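You operate a simulated robot arm through the tools that you are given. There is no shell and no other tool. Be economical: measure what you need, move in short steps, check, and stop when the job is done.

You run a simulated robot arm. Do the job below in one go: nothing can be reset, and whatever is moved stays where it is left.

## Task
Take the green pear and leave it in the green bowl. Then fetch the brown pear and set it on the black soap dish.

The check looks at the end state, three seconds after you hand in, the way a careful person would. Anything else that was tipped, shoved, dropped, spilled or broken makes it a failure.

## Robot
A 7-joint arm with a two-finger parallel gripper, fixed in place. Base frame: the origin is at the foot of the arm, x ahead of it, y to its left, z up; the work surface is at about z = 0. Units: cm, degrees, N and s.
With the tool pointing down near the work surface it reaches from about 24 to 62 cm from the base axis. Its first joint turns from -66.0 to 66.0 degrees. Payload 2.6 kg.
Tool frame: the origin (TCP) lies between the finger pads and is the grasp point; the fingertips stand 3 cm ahead of it; z points along the fingers, y is the line along which they close. Largest opening 9.4 cm; finger width 2.8, thickness 1; the body of the gripper, 5 by 9.6 cm, starts 5.5 cm behind the TCP.
Orientation is that of the tool frame in the base frame, as [roll, pitch, yaw] about the fixed x, y, z axes, in that order (R = Rz(yaw) Ry(pitch) Rx(roll)). With the fingers straight down and closing along the base's y, the tool's x points along the base's -x, its y along +y and its z along -z.

## Interface
- The arm moves only by the tool nudge_tool. Its argument "steps" is a list of rows, each an object (a shift or turn left out is 0, a gripper value left out holds the last) with "rotation": the turn, a rotation vector about the tool's x, y, z in degrees, a list of three; "linear": the shift along the tool's x, y, z in cm, a list of three; "claw": the finger opening in cm, from 0 to 9.4. In form: [{"rotation": [rx, ry, rz], "linear": [tx, ty, tz], "claw": claw}, ...]. A call has 1 to 20 rows; each row shifts and turns the commanded pose from where the row before left it, along the tool's axes as they then stand. Each row takes 0.2 s and may step no farther than 5 cm and 8.6 degrees from the row before; otherwise, or with a gripper value out of range, the whole call is refused. A pose out of reach is approached as far as the arm can. The call stops where the force on the tool passes 40 N (or 10 N more than at its start, if that is more) or the arm is blocked; 0.2 s more then pass. The fingers move at their own pace (about 7.2 cm/s each) and stop on an object; they squeeze with about 40 N. The grip force told is the motor's: it shows also when the fingers shut on nothing. Time passes only in rows, and 0.2 s behind the last, so rows that do not move let the fingers close. The reply holds the time, the measured pose of the TCP, the force on the tool along the base axes, the opening and the grip force, in the units named above and with some noise, and new pictures: "views" is both (left out), scene, wrist or none.
- Cameras (640 x 400 px; columns grow to the right, rows downward): "scene" is fixed at [4.05, 43.51, 56.08]; the picture's right is [-0.73, -0.69, 0.00], its down [-0.41, 0.44, -0.80] and it looks along [0.55, -0.58, -0.60] (base axes); focal length 268 px, centre (320, 200). "wrist" rides on the gripper at [-3.7, 0, -5.8] in the tool frame; the picture's right is [0.00, -1.00, 0.00], its down [0.97, 0.00, -0.24] and it looks along [0.24, 0.00, 0.97] (tool axes); focal length 218 px, centre (320, 200).
- pixel_to_xyz(camera, pixels): for up to 12 pixels [column, row] of the newest picture of that camera ("zoom" is the newest enlarged one), the place [x, y, z] in the base frame of the surface seen there, good to about 0.2 cm. No time passes.
- enlarge(camera, box): a new picture of the part [left, top, right, bottom] of that camera's present view, enlarged. No time passes.
- sign_off(): hands the job in; it is judged then, once.

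Work in short steps. Measure before you move; look again where a grasp or a placing could have gone wrong, and mend it. You have 80 turns and 120 pictures in all, those below and enlarged ones among them. Open the gripper and draw the arm clear of the work before you hand the job in, unless the task says otherwise; then end with one line.

The tools are called after "Request:" as a command line: name --argument value ..., lists and objects as JSON in quotes. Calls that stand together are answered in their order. nudge_tool: Moves the arm, as the interface text tells. Its arguments: {"type":"object","properties":{"steps":{"type":"array","items":{"type":"object","properties":{"rotation":{"type":"array","items":{"type":"number"}},"linear":{"type":"array","items":{"type":"number"}},"claw":{"type":"number"}}}},"views":{"type":"string","enum":["both","scene","wrist","none"]}},"required":["steps"]} The other tools are called the same way: pixel_to_xyz (camera, pixels) gives the place of the surface under pixels of a picture; enlarge (camera, box) takes an enlarged picture of a part of a camera's view; sign_off () hands the job in.

At the start:

```text
t: 0.0
tool_pos: [39.47, -3.42, 29.12]
ee_rot: [180.0, 0.0, -179.9]
wrist_force: [-0.4, 0.6, -0.8]
opening: 9.4
gripper_force: 0.1
```

scene: 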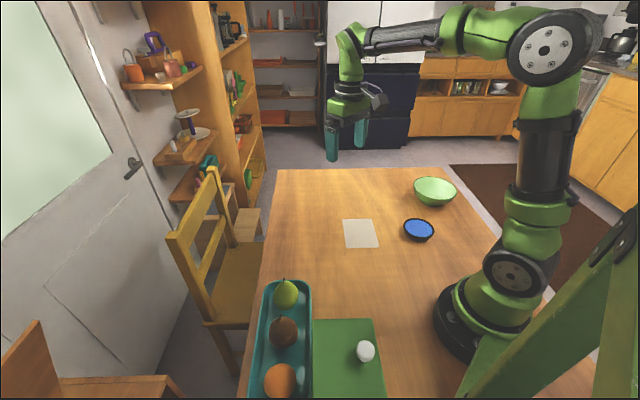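
wrist: 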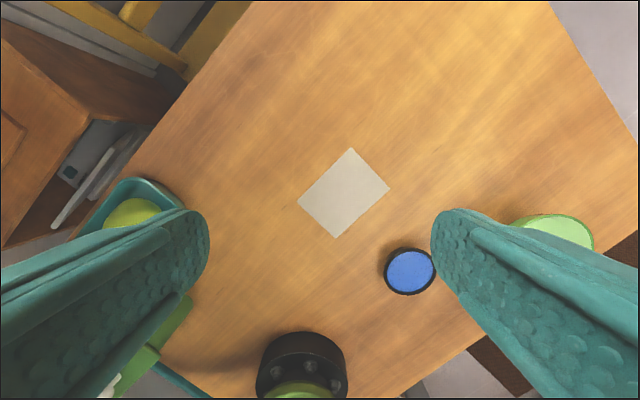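

The scene shows a tray with the green pear (286,294), brown fruit (284,332) and an orange, plus the green bowl (435,190) and a black/blue dish (419,230). I'll enlarge both areas and measure.

Request:
enlarge --camera "scene" --box '[230, 260, 400, 400]'

Request:
enlarge --camera "scene" --box '[330, 160, 480, 255]'

Request:
pixel_to_xyz --camera "scene" --pixels '[[286, 294], [284, 283], [284, 332], [283, 320], [280, 380], [435, 192], [435, 179], [435, 205], [414, 190], [456, 190], [419, 230], [404, 230]]'

Request:
pixel_to_xyz --camera "scene" --pixels '[[434, 230], [419, 219], [419, 240], [360, 233], [267, 300], [308, 300], [305, 345], [258, 345], [285, 284], [286, 310], [299, 296], [274, 294]]'

```text
2.86 times, centred on (315, 330) of scene
```

zoom: 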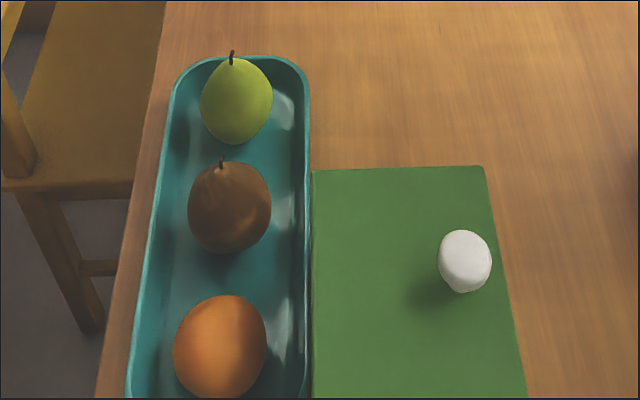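

```text
4.21 times, centred on (405, 208) of scene
```

zoom: 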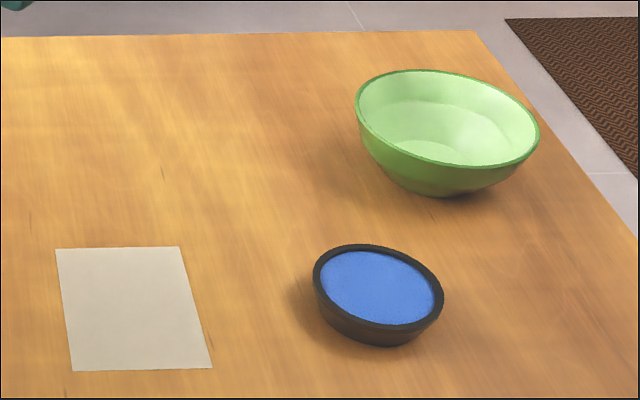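

```text
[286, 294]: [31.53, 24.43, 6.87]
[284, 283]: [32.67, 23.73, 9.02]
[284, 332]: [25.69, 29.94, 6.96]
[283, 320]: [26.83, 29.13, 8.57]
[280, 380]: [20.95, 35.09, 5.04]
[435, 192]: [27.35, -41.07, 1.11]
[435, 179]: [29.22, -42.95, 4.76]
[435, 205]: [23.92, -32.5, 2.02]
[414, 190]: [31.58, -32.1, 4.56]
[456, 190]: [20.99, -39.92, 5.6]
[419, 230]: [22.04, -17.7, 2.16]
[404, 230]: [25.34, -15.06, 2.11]
```

```text
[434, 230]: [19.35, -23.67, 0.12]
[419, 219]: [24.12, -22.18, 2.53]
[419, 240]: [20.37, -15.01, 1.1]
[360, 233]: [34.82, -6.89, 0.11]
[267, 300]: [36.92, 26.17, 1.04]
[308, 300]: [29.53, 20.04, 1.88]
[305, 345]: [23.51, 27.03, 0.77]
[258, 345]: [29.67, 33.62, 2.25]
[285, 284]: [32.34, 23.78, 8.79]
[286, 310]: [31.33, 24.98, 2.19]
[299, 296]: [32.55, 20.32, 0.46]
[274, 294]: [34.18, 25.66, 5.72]
```

Fruits lie in a diagonal tray: green pear about (32.5,23.8), brown about (26.8,29). I turn the gripper 45° so it closes across the tray, then move above the green pear high up and look.

Request:
nudge_tool --steps '[{"rotation": [0, 0, 7.5]}, {"rotation": [0, 0, 7.5]}, {"rotation": [0, 0, 7.5]}, {"rotation": [0, 0, 7.5]}, {"rotation": [0, 0, 7.5]}, {"rotation": [0, 0, 7.5]}, {"linear": [3.46, 2.04, 1]}, {"linear": [3.46, 2.04, 1]}, {"linear": [3.46, 2.04, 1]}, {"linear": [3.46, 2.04, 1]}, {"linear": [3.46, 2.04, 1]}, {"linear": [3.46, 2.04, 1]}, {"linear": [3.46, 2.04, 1]}, {}]'

```text
t: 3.0
tool_pos: [32.35, 24.02, 22.05]
ee_rot: [180.0, 0.0, 135.1]
wrist_force: [0.7, 0.7, 0.4]
opening: 9.4
gripper_force: 0.0
```

scene: 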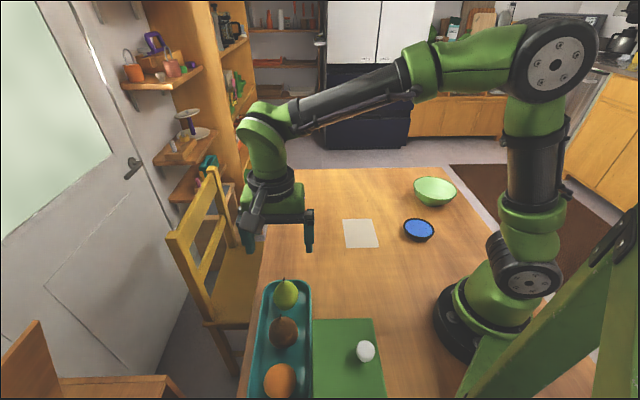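
wrist: 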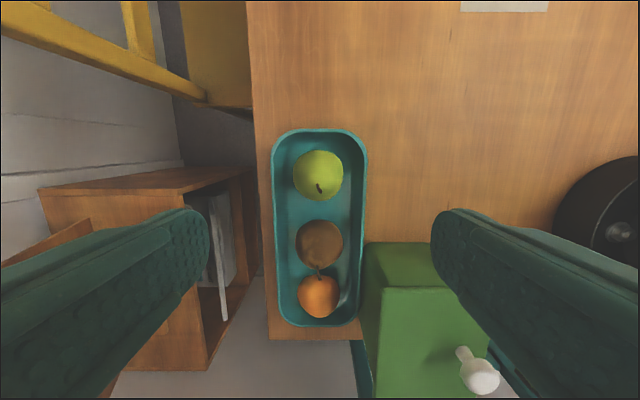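

The wrist now shows the tray aligned, with the green pear at (318,175), the brown at (319,245) and a green block beside it. I measure the positions and the block and knob heights.

Request:
pixel_to_xyz --camera "wrist" --pixels '[[318, 175], [294, 175], [343, 175], [318, 152], [318, 198], [319, 245], [297, 245], [342, 245], [273, 180], [366, 180], [400, 320], [380, 255]]'

Request:
pixel_to_xyz --camera "scene" --pixels '[[340, 340], [366, 347], [316, 322], [375, 322], [380, 380]]'

Request:
enlarge --camera "wrist" --box '[240, 110, 400, 350]'

```text
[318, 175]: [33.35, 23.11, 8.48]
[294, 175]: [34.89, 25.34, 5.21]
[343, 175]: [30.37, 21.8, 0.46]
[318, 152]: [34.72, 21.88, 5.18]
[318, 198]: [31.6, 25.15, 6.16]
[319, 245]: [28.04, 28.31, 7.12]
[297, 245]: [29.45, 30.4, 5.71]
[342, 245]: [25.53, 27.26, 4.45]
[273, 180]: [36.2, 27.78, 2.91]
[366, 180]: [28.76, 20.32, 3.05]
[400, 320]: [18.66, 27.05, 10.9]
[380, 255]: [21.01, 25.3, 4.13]
```

```text
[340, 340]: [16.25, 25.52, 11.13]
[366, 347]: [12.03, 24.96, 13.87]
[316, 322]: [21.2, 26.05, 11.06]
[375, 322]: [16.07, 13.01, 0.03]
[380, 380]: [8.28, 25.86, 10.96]
```

```text
1.67 times, centred on (320, 230) of wrist
```

zoom: 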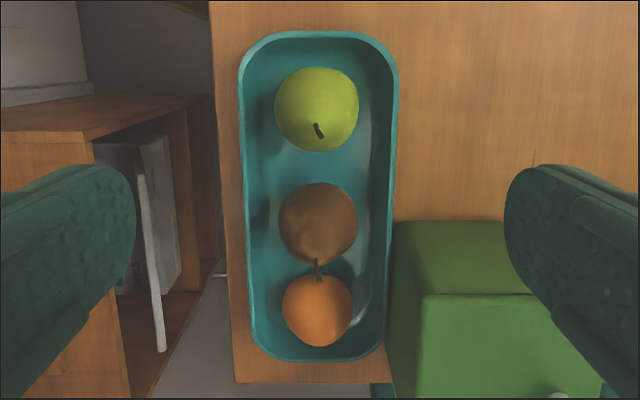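

Green pear centre works out at about (32.9,23.8), 5.5 cm wide, with tray rim near z=3. I centre over it, narrow the claw to 6.8 and descend to z≈11 for a check.

Request:
nudge_tool --steps '[{"linear": [-0.57, 0.25, 0], "claw": 6.8}, {"linear": [0, 0, 4]}, {"linear": [0, 0, 4]}, {"linear": [0, 0, 3]}, {}]'

```text
t: 4.2
tool_pos: [32.9, 23.68, 11.08]
ee_rot: [180.0, 0.0, 135.1]
wrist_force: [-0.4, -0.4, 0.3]
opening: 6.79
gripper_force: 0.0
```

scene: 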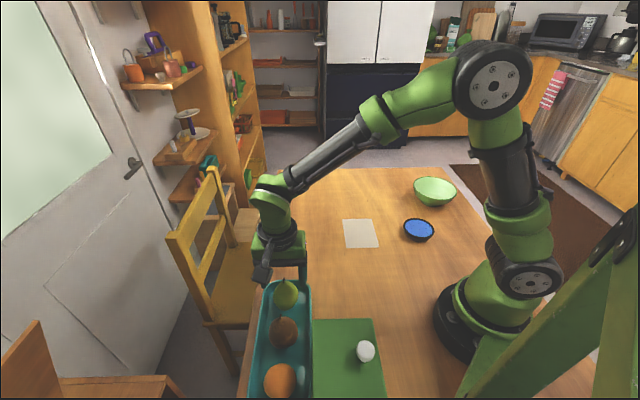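
wrist: 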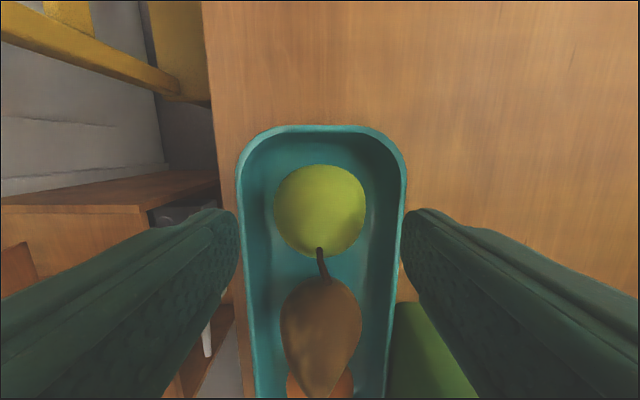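

The pear is centred between the fingers (col 320). I descend 6 cm in small steps, close, and look.

Request:
nudge_tool --steps '[{"linear": [0.1, 0, 2]}, {"linear": [0, 0, 2]}, {"linear": [0, 0, 1]}, {"linear": [0, 0, 1]}, {"claw": 4}, {"claw": 4}, {"claw": 4}, {"claw": 4}]'

```text
t: 6.0
tool_pos: [33.04, 23.8, 5.17]
ee_rot: [179.9, 0.0, 135.1]
wrist_force: [0.6, -0.1, -0.8]
opening: 5.49
gripper_force: 39.7
```

scene: 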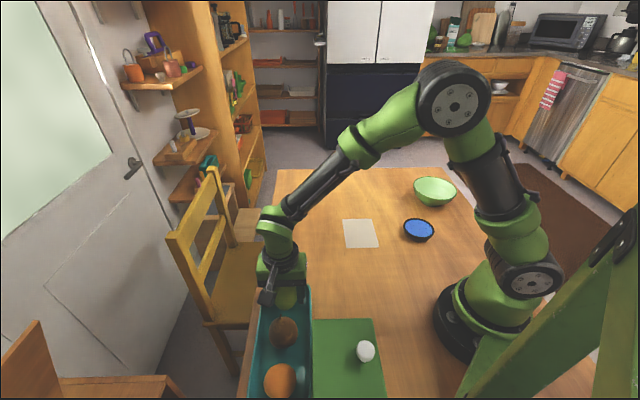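
wrist: 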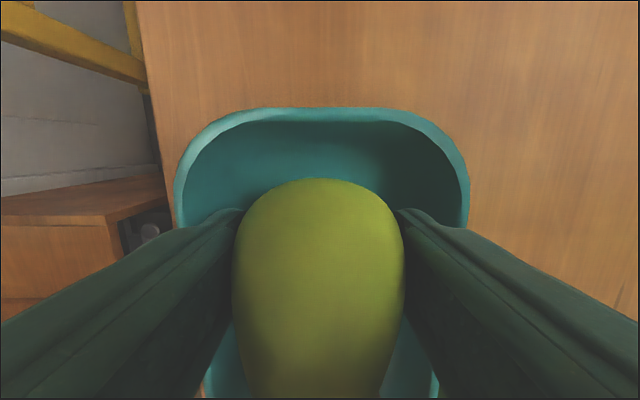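

The pear is held (opening 5.49, 39.7 N). I lift it 14 cm first and verify.

Request:
nudge_tool --steps '[{"linear": [0, 0, -2]}, {"linear": [0, 0, -4]}, {"linear": [0, 0, -4]}, {"linear": [0, 0, -4]}, {}]' --views "scene"

```text
t: 7.2
tool_pos: [32.96, 23.78, 19.02]
ee_rot: [180.0, -0.1, 135.0]
wrist_force: [-0.2, 0.0, -0.6]
opening: 5.49
gripper_force: 41.3
```

scene: 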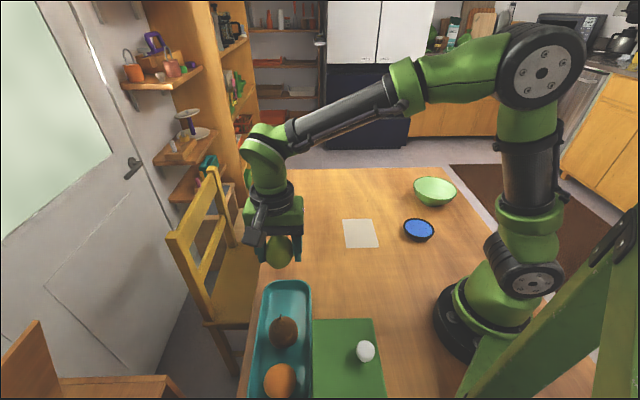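

The pear hangs in the gripper at (280,252). I carry it over to the green bowl at height.

Request:
nudge_tool --steps '[{"linear": [-2.91, -3.64, 0]}, {"linear": [-2.91, -3.64, 0]}, {"linear": [-2.91, -3.64, 0]}, {"linear": [-2.91, -3.64, 0]}, {"linear": [-2.91, -3.64, 0]}, {"linear": [-2.91, -3.64, 0]}, {"linear": [-2.91, -3.64, 0]}, {"linear": [-2.91, -3.64, 0]}, {"linear": [-2.91, -3.64, 0]}, {"linear": [-2.91, -3.64, 0]}, {"linear": [-2.91, -3.64, 0]}, {"linear": [-2.91, -3.64, 0]}, {"linear": [-2.91, -3.64, 0]}, {}]'

```text
t: 10.2
tool_pos: [26.12, -36.52, 19.01]
ee_rot: [179.8, -0.1, 135.0]
wrist_force: [0.2, -1.0, -1.2]
opening: 5.48
gripper_force: 40.3
```

scene: 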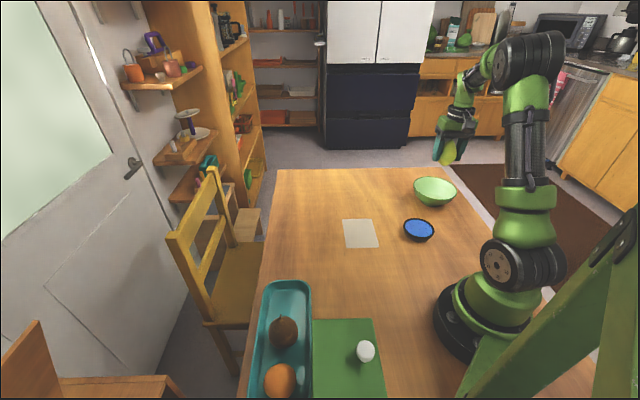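
wrist: 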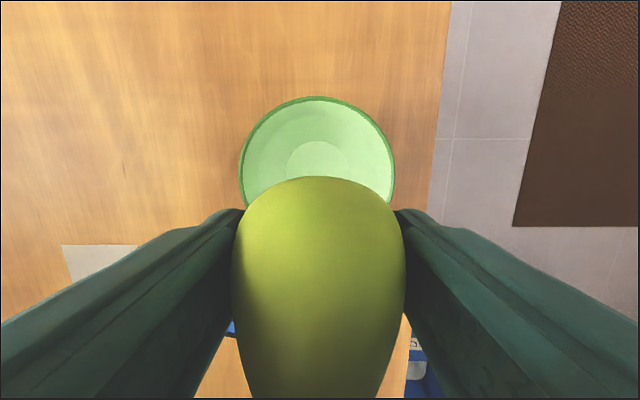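

The bowl rim is visible in the wrist view (top (317,97), sides (240,175) and (395,175)); I measure its centre.

Request:
pixel_to_xyz --camera "wrist" --pixels '[[317, 98], [241, 175], [393, 175], [262, 121], [372, 121], [317, 160], [290, 160], [346, 160]]'

```text
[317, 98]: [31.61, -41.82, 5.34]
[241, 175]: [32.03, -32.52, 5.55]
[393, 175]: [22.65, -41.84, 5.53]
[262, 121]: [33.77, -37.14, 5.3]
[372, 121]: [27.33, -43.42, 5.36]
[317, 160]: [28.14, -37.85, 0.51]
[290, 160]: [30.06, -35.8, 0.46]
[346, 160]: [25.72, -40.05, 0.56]
```

Bowl centre ≈ (27.2,−37.1), rim z 5.4, floor 0.5. I shift over it and lower to about z=6.

Request:
nudge_tool --steps '[{"linear": [-1.2, 0.35, 0]}, {"linear": [0, 0, 4]}, {"linear": [0, 0, 4]}, {"linear": [0, 0, 3]}, {"linear": [0, 0, 1]}, {"linear": [0, 0, 1]}, {}]'

```text
t: 11.8
tool_pos: [27.25, -37.17, 6.1]
ee_rot: [179.9, 0.1, 135.1]
wrist_force: [-0.1, -0.5, -2.2]
opening: 5.49
gripper_force: 40.3
```

scene: 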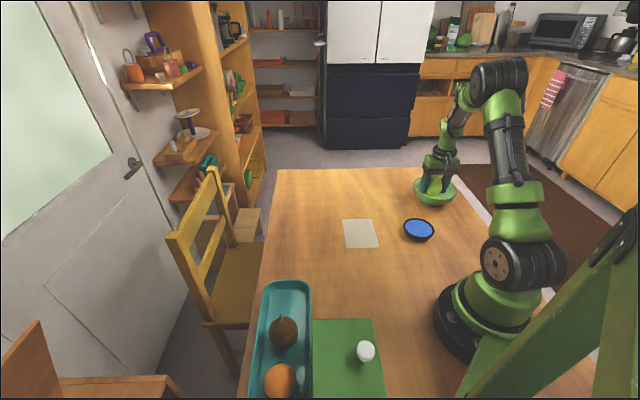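
wrist: 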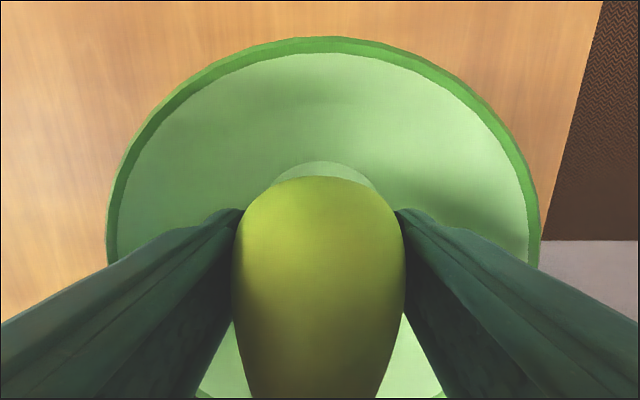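

The pear is centred inside the bowl just above its floor. I lower 0.5 cm more, open slightly, then rise.

Request:
nudge_tool --steps '[{"linear": [0, 0, 0.3]}, {"linear": [0, 0, 0.2]}, {}, {"claw": 6.8}, {"claw": 6.8}, {"linear": [0, 0, -2]}, {"linear": [0, 0, -4]}, {"linear": [0, 0, -4]}, {"linear": [0, 0, -4]}, {}]'

```text
t: 14.0
tool_pos: [27.36, -37.05, 19.52]
ee_rot: [-179.9, -0.1, 135.1]
wrist_force: [-0.1, -0.8, -0.2]
opening: 6.79
gripper_force: 0.1
```

scene: 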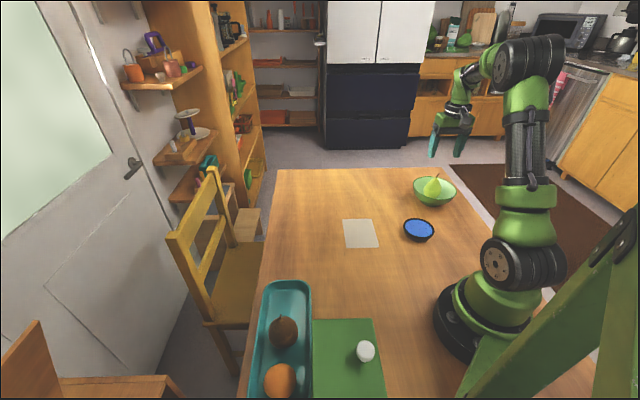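
wrist: 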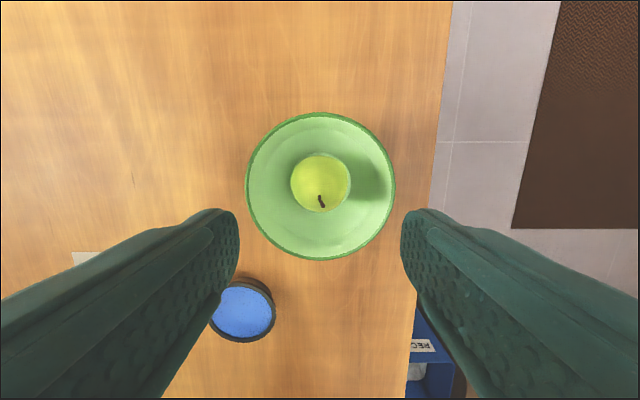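

The green pear stands in the bowl. The dish is visible at (243,310) in the wrist view; I measure and enlarge it now.

Request:
pixel_to_xyz --camera "wrist" --pixels '[[243, 309], [243, 338], [243, 286], [273, 309], [240, 278], [262, 285], [225, 320], [258, 320]]'

Request:
enlarge --camera "wrist" --box '[190, 260, 310, 350]'

```text
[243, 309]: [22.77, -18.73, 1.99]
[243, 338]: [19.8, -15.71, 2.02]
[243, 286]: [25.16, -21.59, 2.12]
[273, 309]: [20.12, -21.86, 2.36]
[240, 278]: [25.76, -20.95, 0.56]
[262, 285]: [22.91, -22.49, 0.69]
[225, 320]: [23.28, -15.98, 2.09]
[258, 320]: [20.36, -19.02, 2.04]
```

```text
4.44 times, centred on (250, 305) of wrist
```

zoom: 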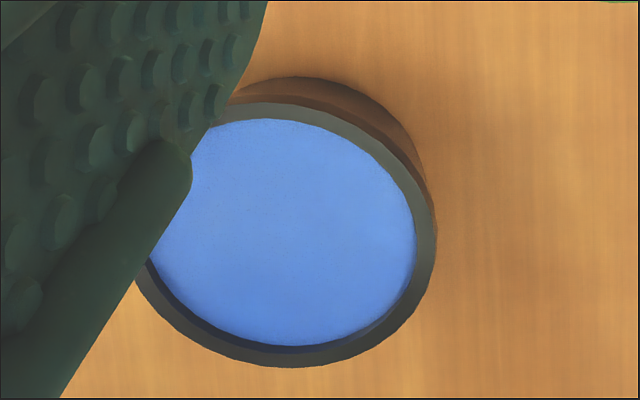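

The dish centre is ≈ (22.5,−18.3), blue surface z≈2.05, rim 2.4 with inner radius 3.7. I return over the tray for the brown pear.

Request:
nudge_tool --steps '[{"linear": [3.128, 3.343, -0.18]}, {"linear": [3.128, 3.343, -0.18]}, {"linear": [3.128, 3.343, -0.18]}, {"linear": [3.128, 3.343, -0.18]}, {"linear": [3.128, 3.343, -0.18]}, {"linear": [3.128, 3.343, -0.18]}, {"linear": [3.128, 3.343, -0.18]}, {"linear": [3.128, 3.343, -0.18]}, {"linear": [3.128, 3.343, -0.18]}, {"linear": [3.128, 3.343, -0.18]}, {"linear": [3.128, 3.343, -0.18]}, {"linear": [3.128, 3.343, -0.18]}, {"linear": [3.128, 3.343, -0.18]}, {"linear": [3.128, 3.343, -0.18]}, {}]'

```text
t: 17.2
tool_pos: [29.42, 27.04, 22.14]
ee_rot: [-180.0, 0.0, 135.0]
wrist_force: [-0.4, 0.0, 0.3]
opening: 6.82
gripper_force: 0.1
```

scene: 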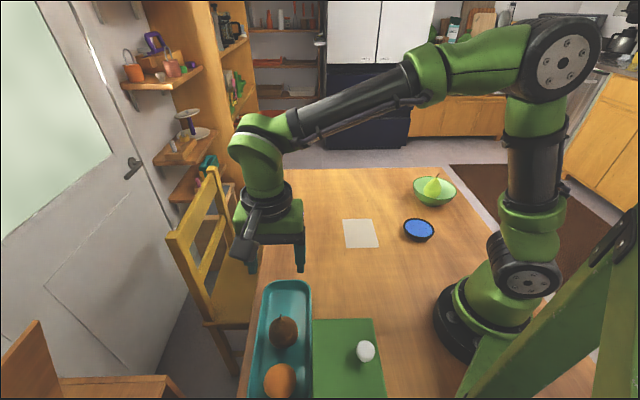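
wrist: 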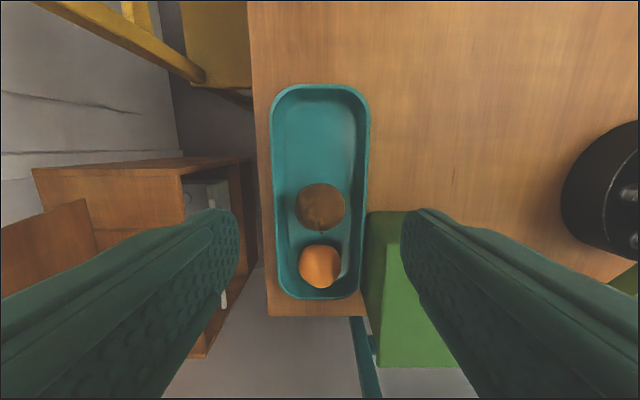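

Brown pear at wrist (320,206) gives centre ≈ (27.35,29.1); the green block's face is ~5.7 cm from that line, so the 4.8 cm half-body clears. I move over it and drop to z≈11.5.

Request:
nudge_tool --steps '[{"linear": [2.93, 0, 0]}, {"linear": [0, 0, 4]}, {"linear": [0, 0, 4]}, {"linear": [0, 0, 2.5]}, {}]'

```text
t: 18.4
tool_pos: [27.29, 29.03, 11.64]
ee_rot: [180.0, 0.0, 135.0]
wrist_force: [0.3, 0.5, 0.0]
opening: 6.79
gripper_force: 0.1
```

scene: 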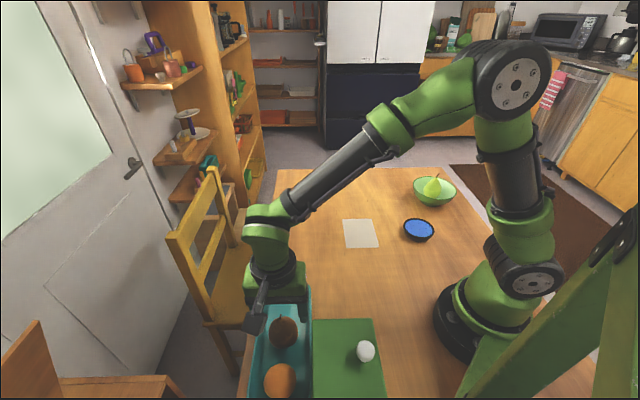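
wrist: 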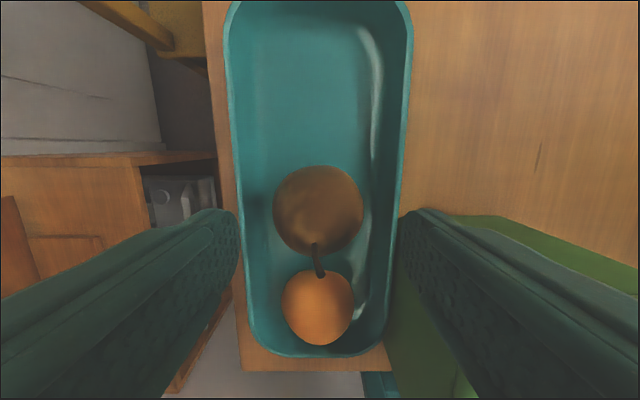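

The pear is centred (319,210), same picture as with the green one. I descend to z≈5.1 and close.

Request:
nudge_tool --steps '[{"linear": [0.1, 0, 2]}, {"linear": [0, 0, 2]}, {"linear": [0, 0, 1.5]}, {"linear": [0, 0, 1]}, {"claw": 4}, {"claw": 4}, {"claw": 4}, {"claw": 4}]'

```text
t: 20.2
tool_pos: [27.28, 29.08, 5.07]
ee_rot: [-180.0, 0.1, 135.0]
wrist_force: [-0.1, 1.2, -0.3]
opening: 5.49
gripper_force: 39.9
```

scene: 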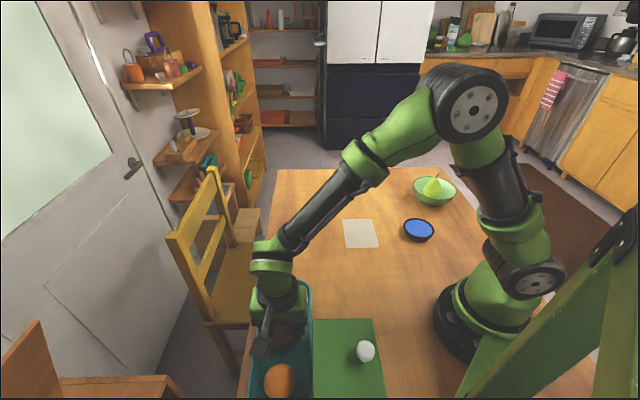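
wrist: 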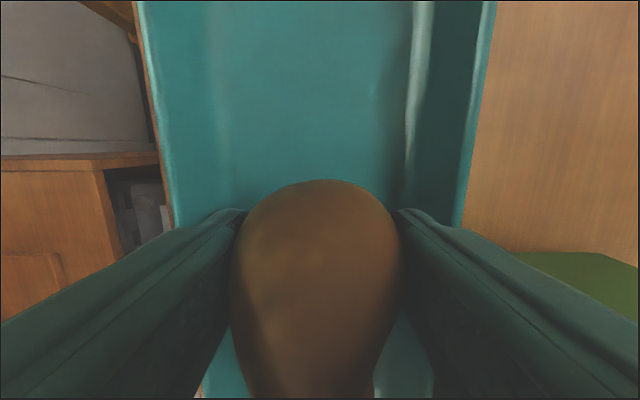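

The brown pear is gripped (5.49 cm, 39.9 N). I lift 15 cm, then carry it via (33,5) to above the dish, staying outside the minimum reach.

Request:
nudge_tool --steps '[{"linear": [0, 0, -2.5]}, {"linear": [0, 0, -4.2]}, {"linear": [0, 0, -4.2]}, {"linear": [0, 0, -4.1]}, {}, {"linear": [-3.51, -2.17, 0]}, {"linear": [-3.51, -2.17, 0]}, {"linear": [-3.51, -2.17, 0]}, {"linear": [-3.51, -2.17, 0]}, {"linear": [-3.51, -2.17, 0]}, {"linear": [-3.51, -2.17, 0]}, {"linear": [-1.51, -3.98, 0]}, {"linear": [-1.51, -3.98, 0]}, {"linear": [-1.51, -3.98, 0]}, {"linear": [-1.51, -3.98, 0]}, {"linear": [-1.51, -3.98, 0]}, {"linear": [-1.51, -3.98, 0]}, {}]'

```text
t: 24.0
tool_pos: [22.56, -18.11, 19.97]
ee_rot: [180.0, 0.0, 135.0]
wrist_force: [0.2, 0.2, -1.3]
opening: 5.5
gripper_force: 40.1
```

scene: 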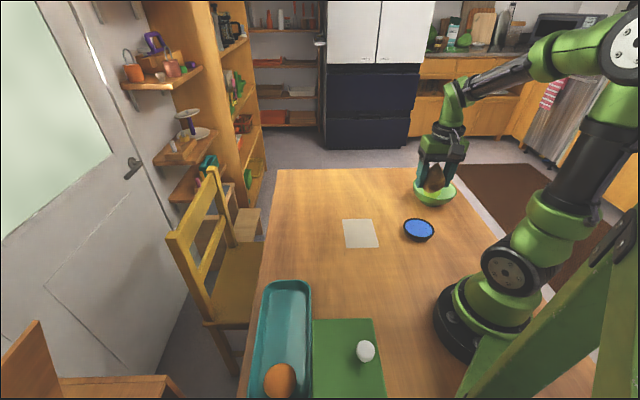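
wrist: 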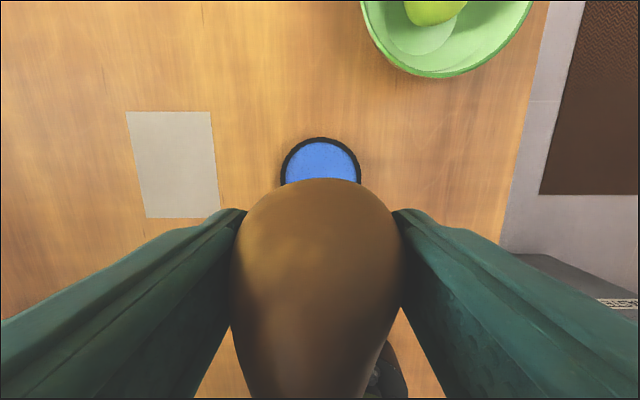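

The dish shows at (320,160), partly behind the pear; I measure its visible rim to fine-tune the centre.

Request:
pixel_to_xyz --camera "wrist" --pixels '[[320, 140], [283, 175], [358, 175], [296, 150], [345, 150], [320, 165]]'

Request:
enlarge --camera "wrist" --box '[270, 125, 370, 187]'

```text
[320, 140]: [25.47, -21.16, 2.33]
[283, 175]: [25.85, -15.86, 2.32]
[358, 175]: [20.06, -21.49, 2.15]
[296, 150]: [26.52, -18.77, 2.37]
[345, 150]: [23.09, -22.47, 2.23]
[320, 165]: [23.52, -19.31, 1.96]
```

```text
6.40 times, centred on (320, 156) of wrist
```

zoom: 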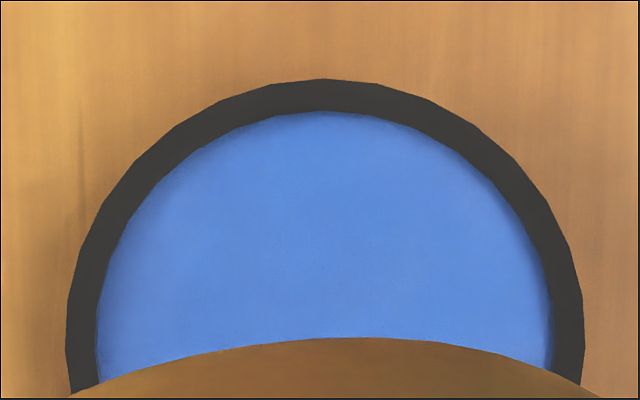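

The centre is confirmed at ≈ (22.5,−18.3); contact should come at TCP z≈6.6. I lower to ≈6.9 and check.

Request:
nudge_tool --steps '[{"linear": [-0.1, -0.18, 0]}, {"linear": [0, 0, 4]}, {"linear": [0, 0, 4]}, {"linear": [0, 0, 3]}, {"linear": [0, 0, 1.5]}, {"linear": [0, 0, 0.6]}, {}]'

Request:
enlarge --camera "scene" --box '[370, 170, 470, 250]'

```text
t: 25.6
tool_pos: [22.35, -18.41, 6.99]
ee_rot: [-180.0, 0.1, 135.0]
wrist_force: [0.5, -0.5, -0.7]
opening: 5.49
gripper_force: 39.8
```

scene: 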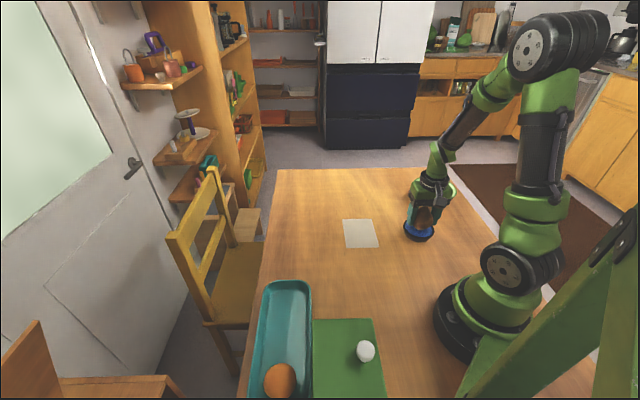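
wrist: 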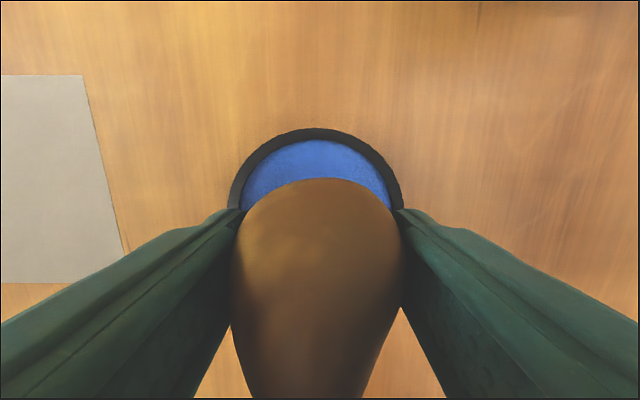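

```text
5.00 times, centred on (420, 210) of scene
```

zoom: 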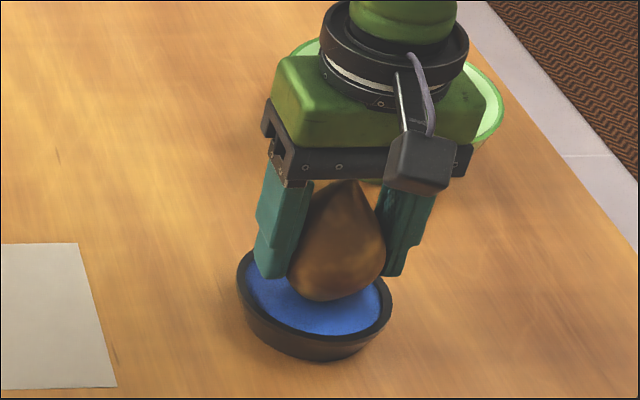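

The pear is centred over the dish with a small gap left. I lower gently in 0.1 cm rows watching the force.

Request:
nudge_tool --steps '[{"linear": [0, 0, 0.1]}, {"linear": [0, 0, 0.1]}, {"linear": [0, 0, 0.1]}, {}]' --views "none"

```text
t: 26.6
tool_pos: [22.45, -18.46, 6.58]
ee_rot: [-179.9, 0.1, 135.0]
wrist_force: [0.1, 0.1, -1.8]
opening: 5.48
gripper_force: 40.5
```

No clear contact yet (−1.8 N is about the carried weight). I go another 0.1–0.2 cm.

Request:
nudge_tool --steps '[{"linear": [0, 0, 0.1]}, {}]' --views "none"

Request:
enlarge --camera "scene" --box '[395, 200, 445, 245]'

```text
t: 27.2
tool_pos: [22.4, -18.37, 6.57]
ee_rot: [-180.0, -0.1, 134.9]
wrist_force: [-6.2, 3.8, 20.6]
opening: 5.51
gripper_force: 40.2
```

```text
8.89 times, centred on (420, 222) of scene
```

zoom: 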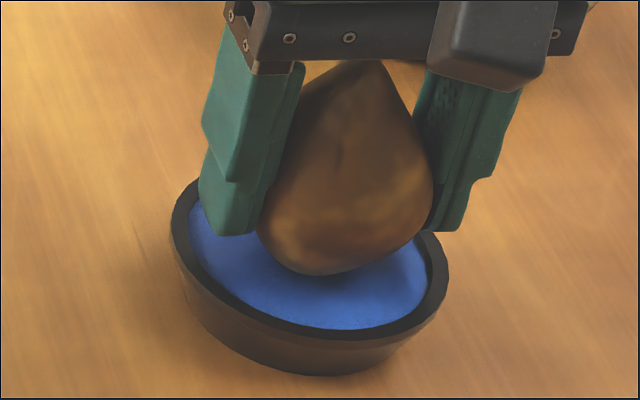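

Contact: +20 N. I back off 0.08 cm, open slowly, wait, and look before rising.

Request:
nudge_tool --steps '[{"linear": [0, 0, -0.08]}, {}, {"claw": 5.7}, {"claw": 6.0}, {"claw": 6.8}, {}, {}]' --views "wrist"

Request:
enlarge --camera "scene" --box '[395, 200, 445, 245]'

```text
t: 28.8
tool_pos: [22.42, -18.49, 6.53]
ee_rot: [180.0, 0.0, 134.9]
wrist_force: [-0.4, 0.0, 0.5]
opening: 6.79
gripper_force: 0.0
```

wrist: 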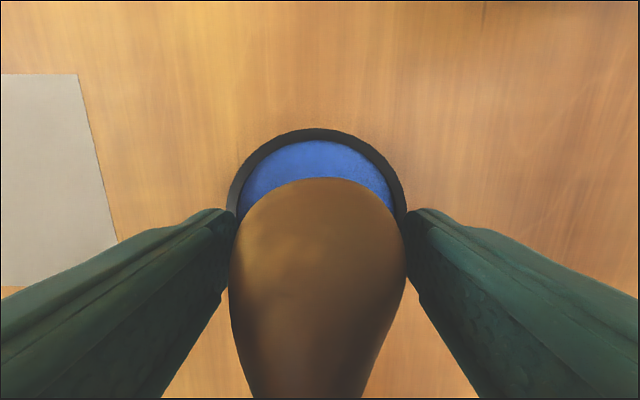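

```text
8.89 times, centred on (420, 222) of scene
```

zoom: 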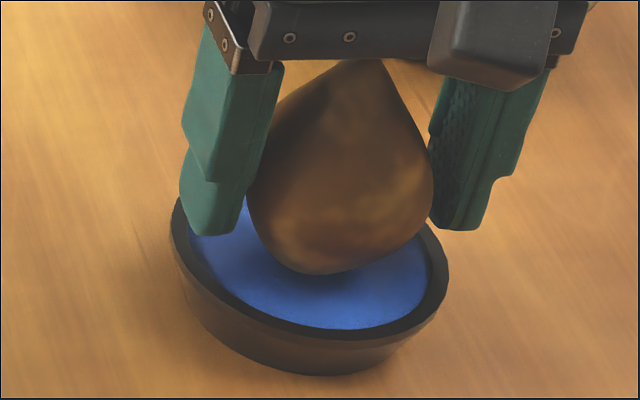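

The pear stands upright on the dish, free of the fingers. I open a bit more and rise straight up.

Request:
nudge_tool --steps '[{"claw": 8}, {"claw": 8}, {"linear": [0, 0, -2]}, {"linear": [0, 0, -3]}, {"linear": [0, 0, -4]}, {"linear": [0, 0, -4]}, {"linear": [0, 0, -4]}, {"linear": [-4, 0, -1]}, {"linear": [-4, 3, 0]}, {"linear": [0, 4, 0]}, {"linear": [0, 4, 0]}, {"linear": [0, 4, 0]}, {"claw": 9.4}, {}]'

Request:
enlarge --camera "scene" --box '[370, 160, 480, 250]'

```text
t: 31.8
tool_pos: [38.65, -13.58, 24.62]
ee_rot: [179.9, 0.0, 134.9]
wrist_force: [1.1, -0.1, -0.6]
opening: 9.4
gripper_force: 0.1
```

scene: 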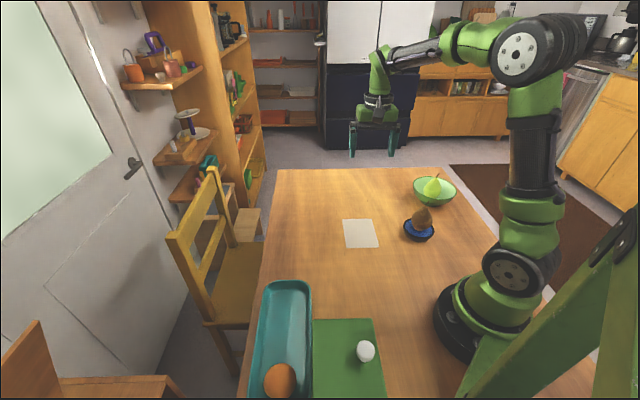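
wrist: 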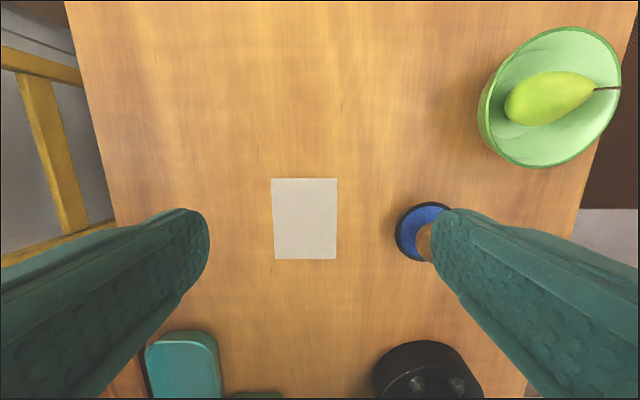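

```text
4.44 times, centred on (425, 205) of scene
```

zoom: 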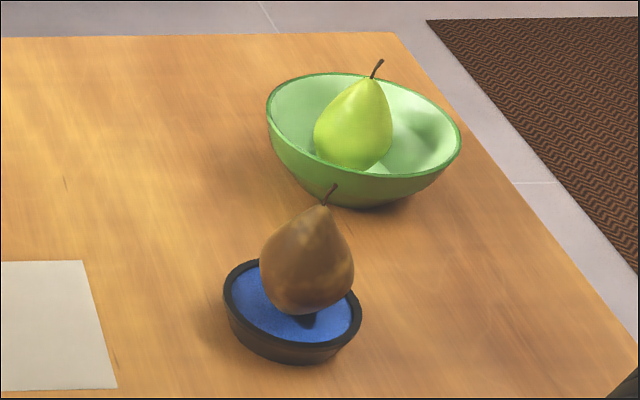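

Both pears stand in place and the arm is clear. I wait a few seconds to confirm the brown pear is steady.

Request:
nudge_tool --steps '[{}, {}, {}, {}, {}, {}, {}, {}, {}, {}, {}, {}, {}, {}]' --views "none"

Request:
enlarge --camera "scene" --box '[370, 160, 480, 250]'

```text
t: 34.8
tool_pos: [38.66, -13.55, 24.73]
ee_rot: [180.0, 0.1, 135.1]
wrist_force: [-0.6, -0.4, 0.0]
opening: 9.41
gripper_force: 0.0
```

```text
4.44 times, centred on (425, 205) of scene
```

zoom: 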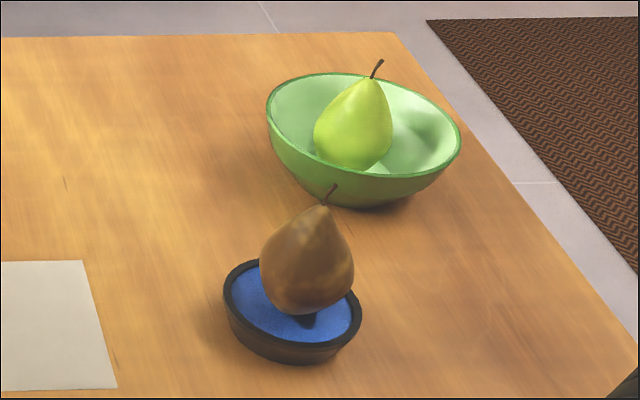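

Nothing has moved in three seconds, so I hand in.

Request:
sign_off

```text
The job is handed in.
```

The green pear is in the green bowl and the brown pear is on the black soap dish; both held still for three seconds before I handed in, and I saw nothing else moved.
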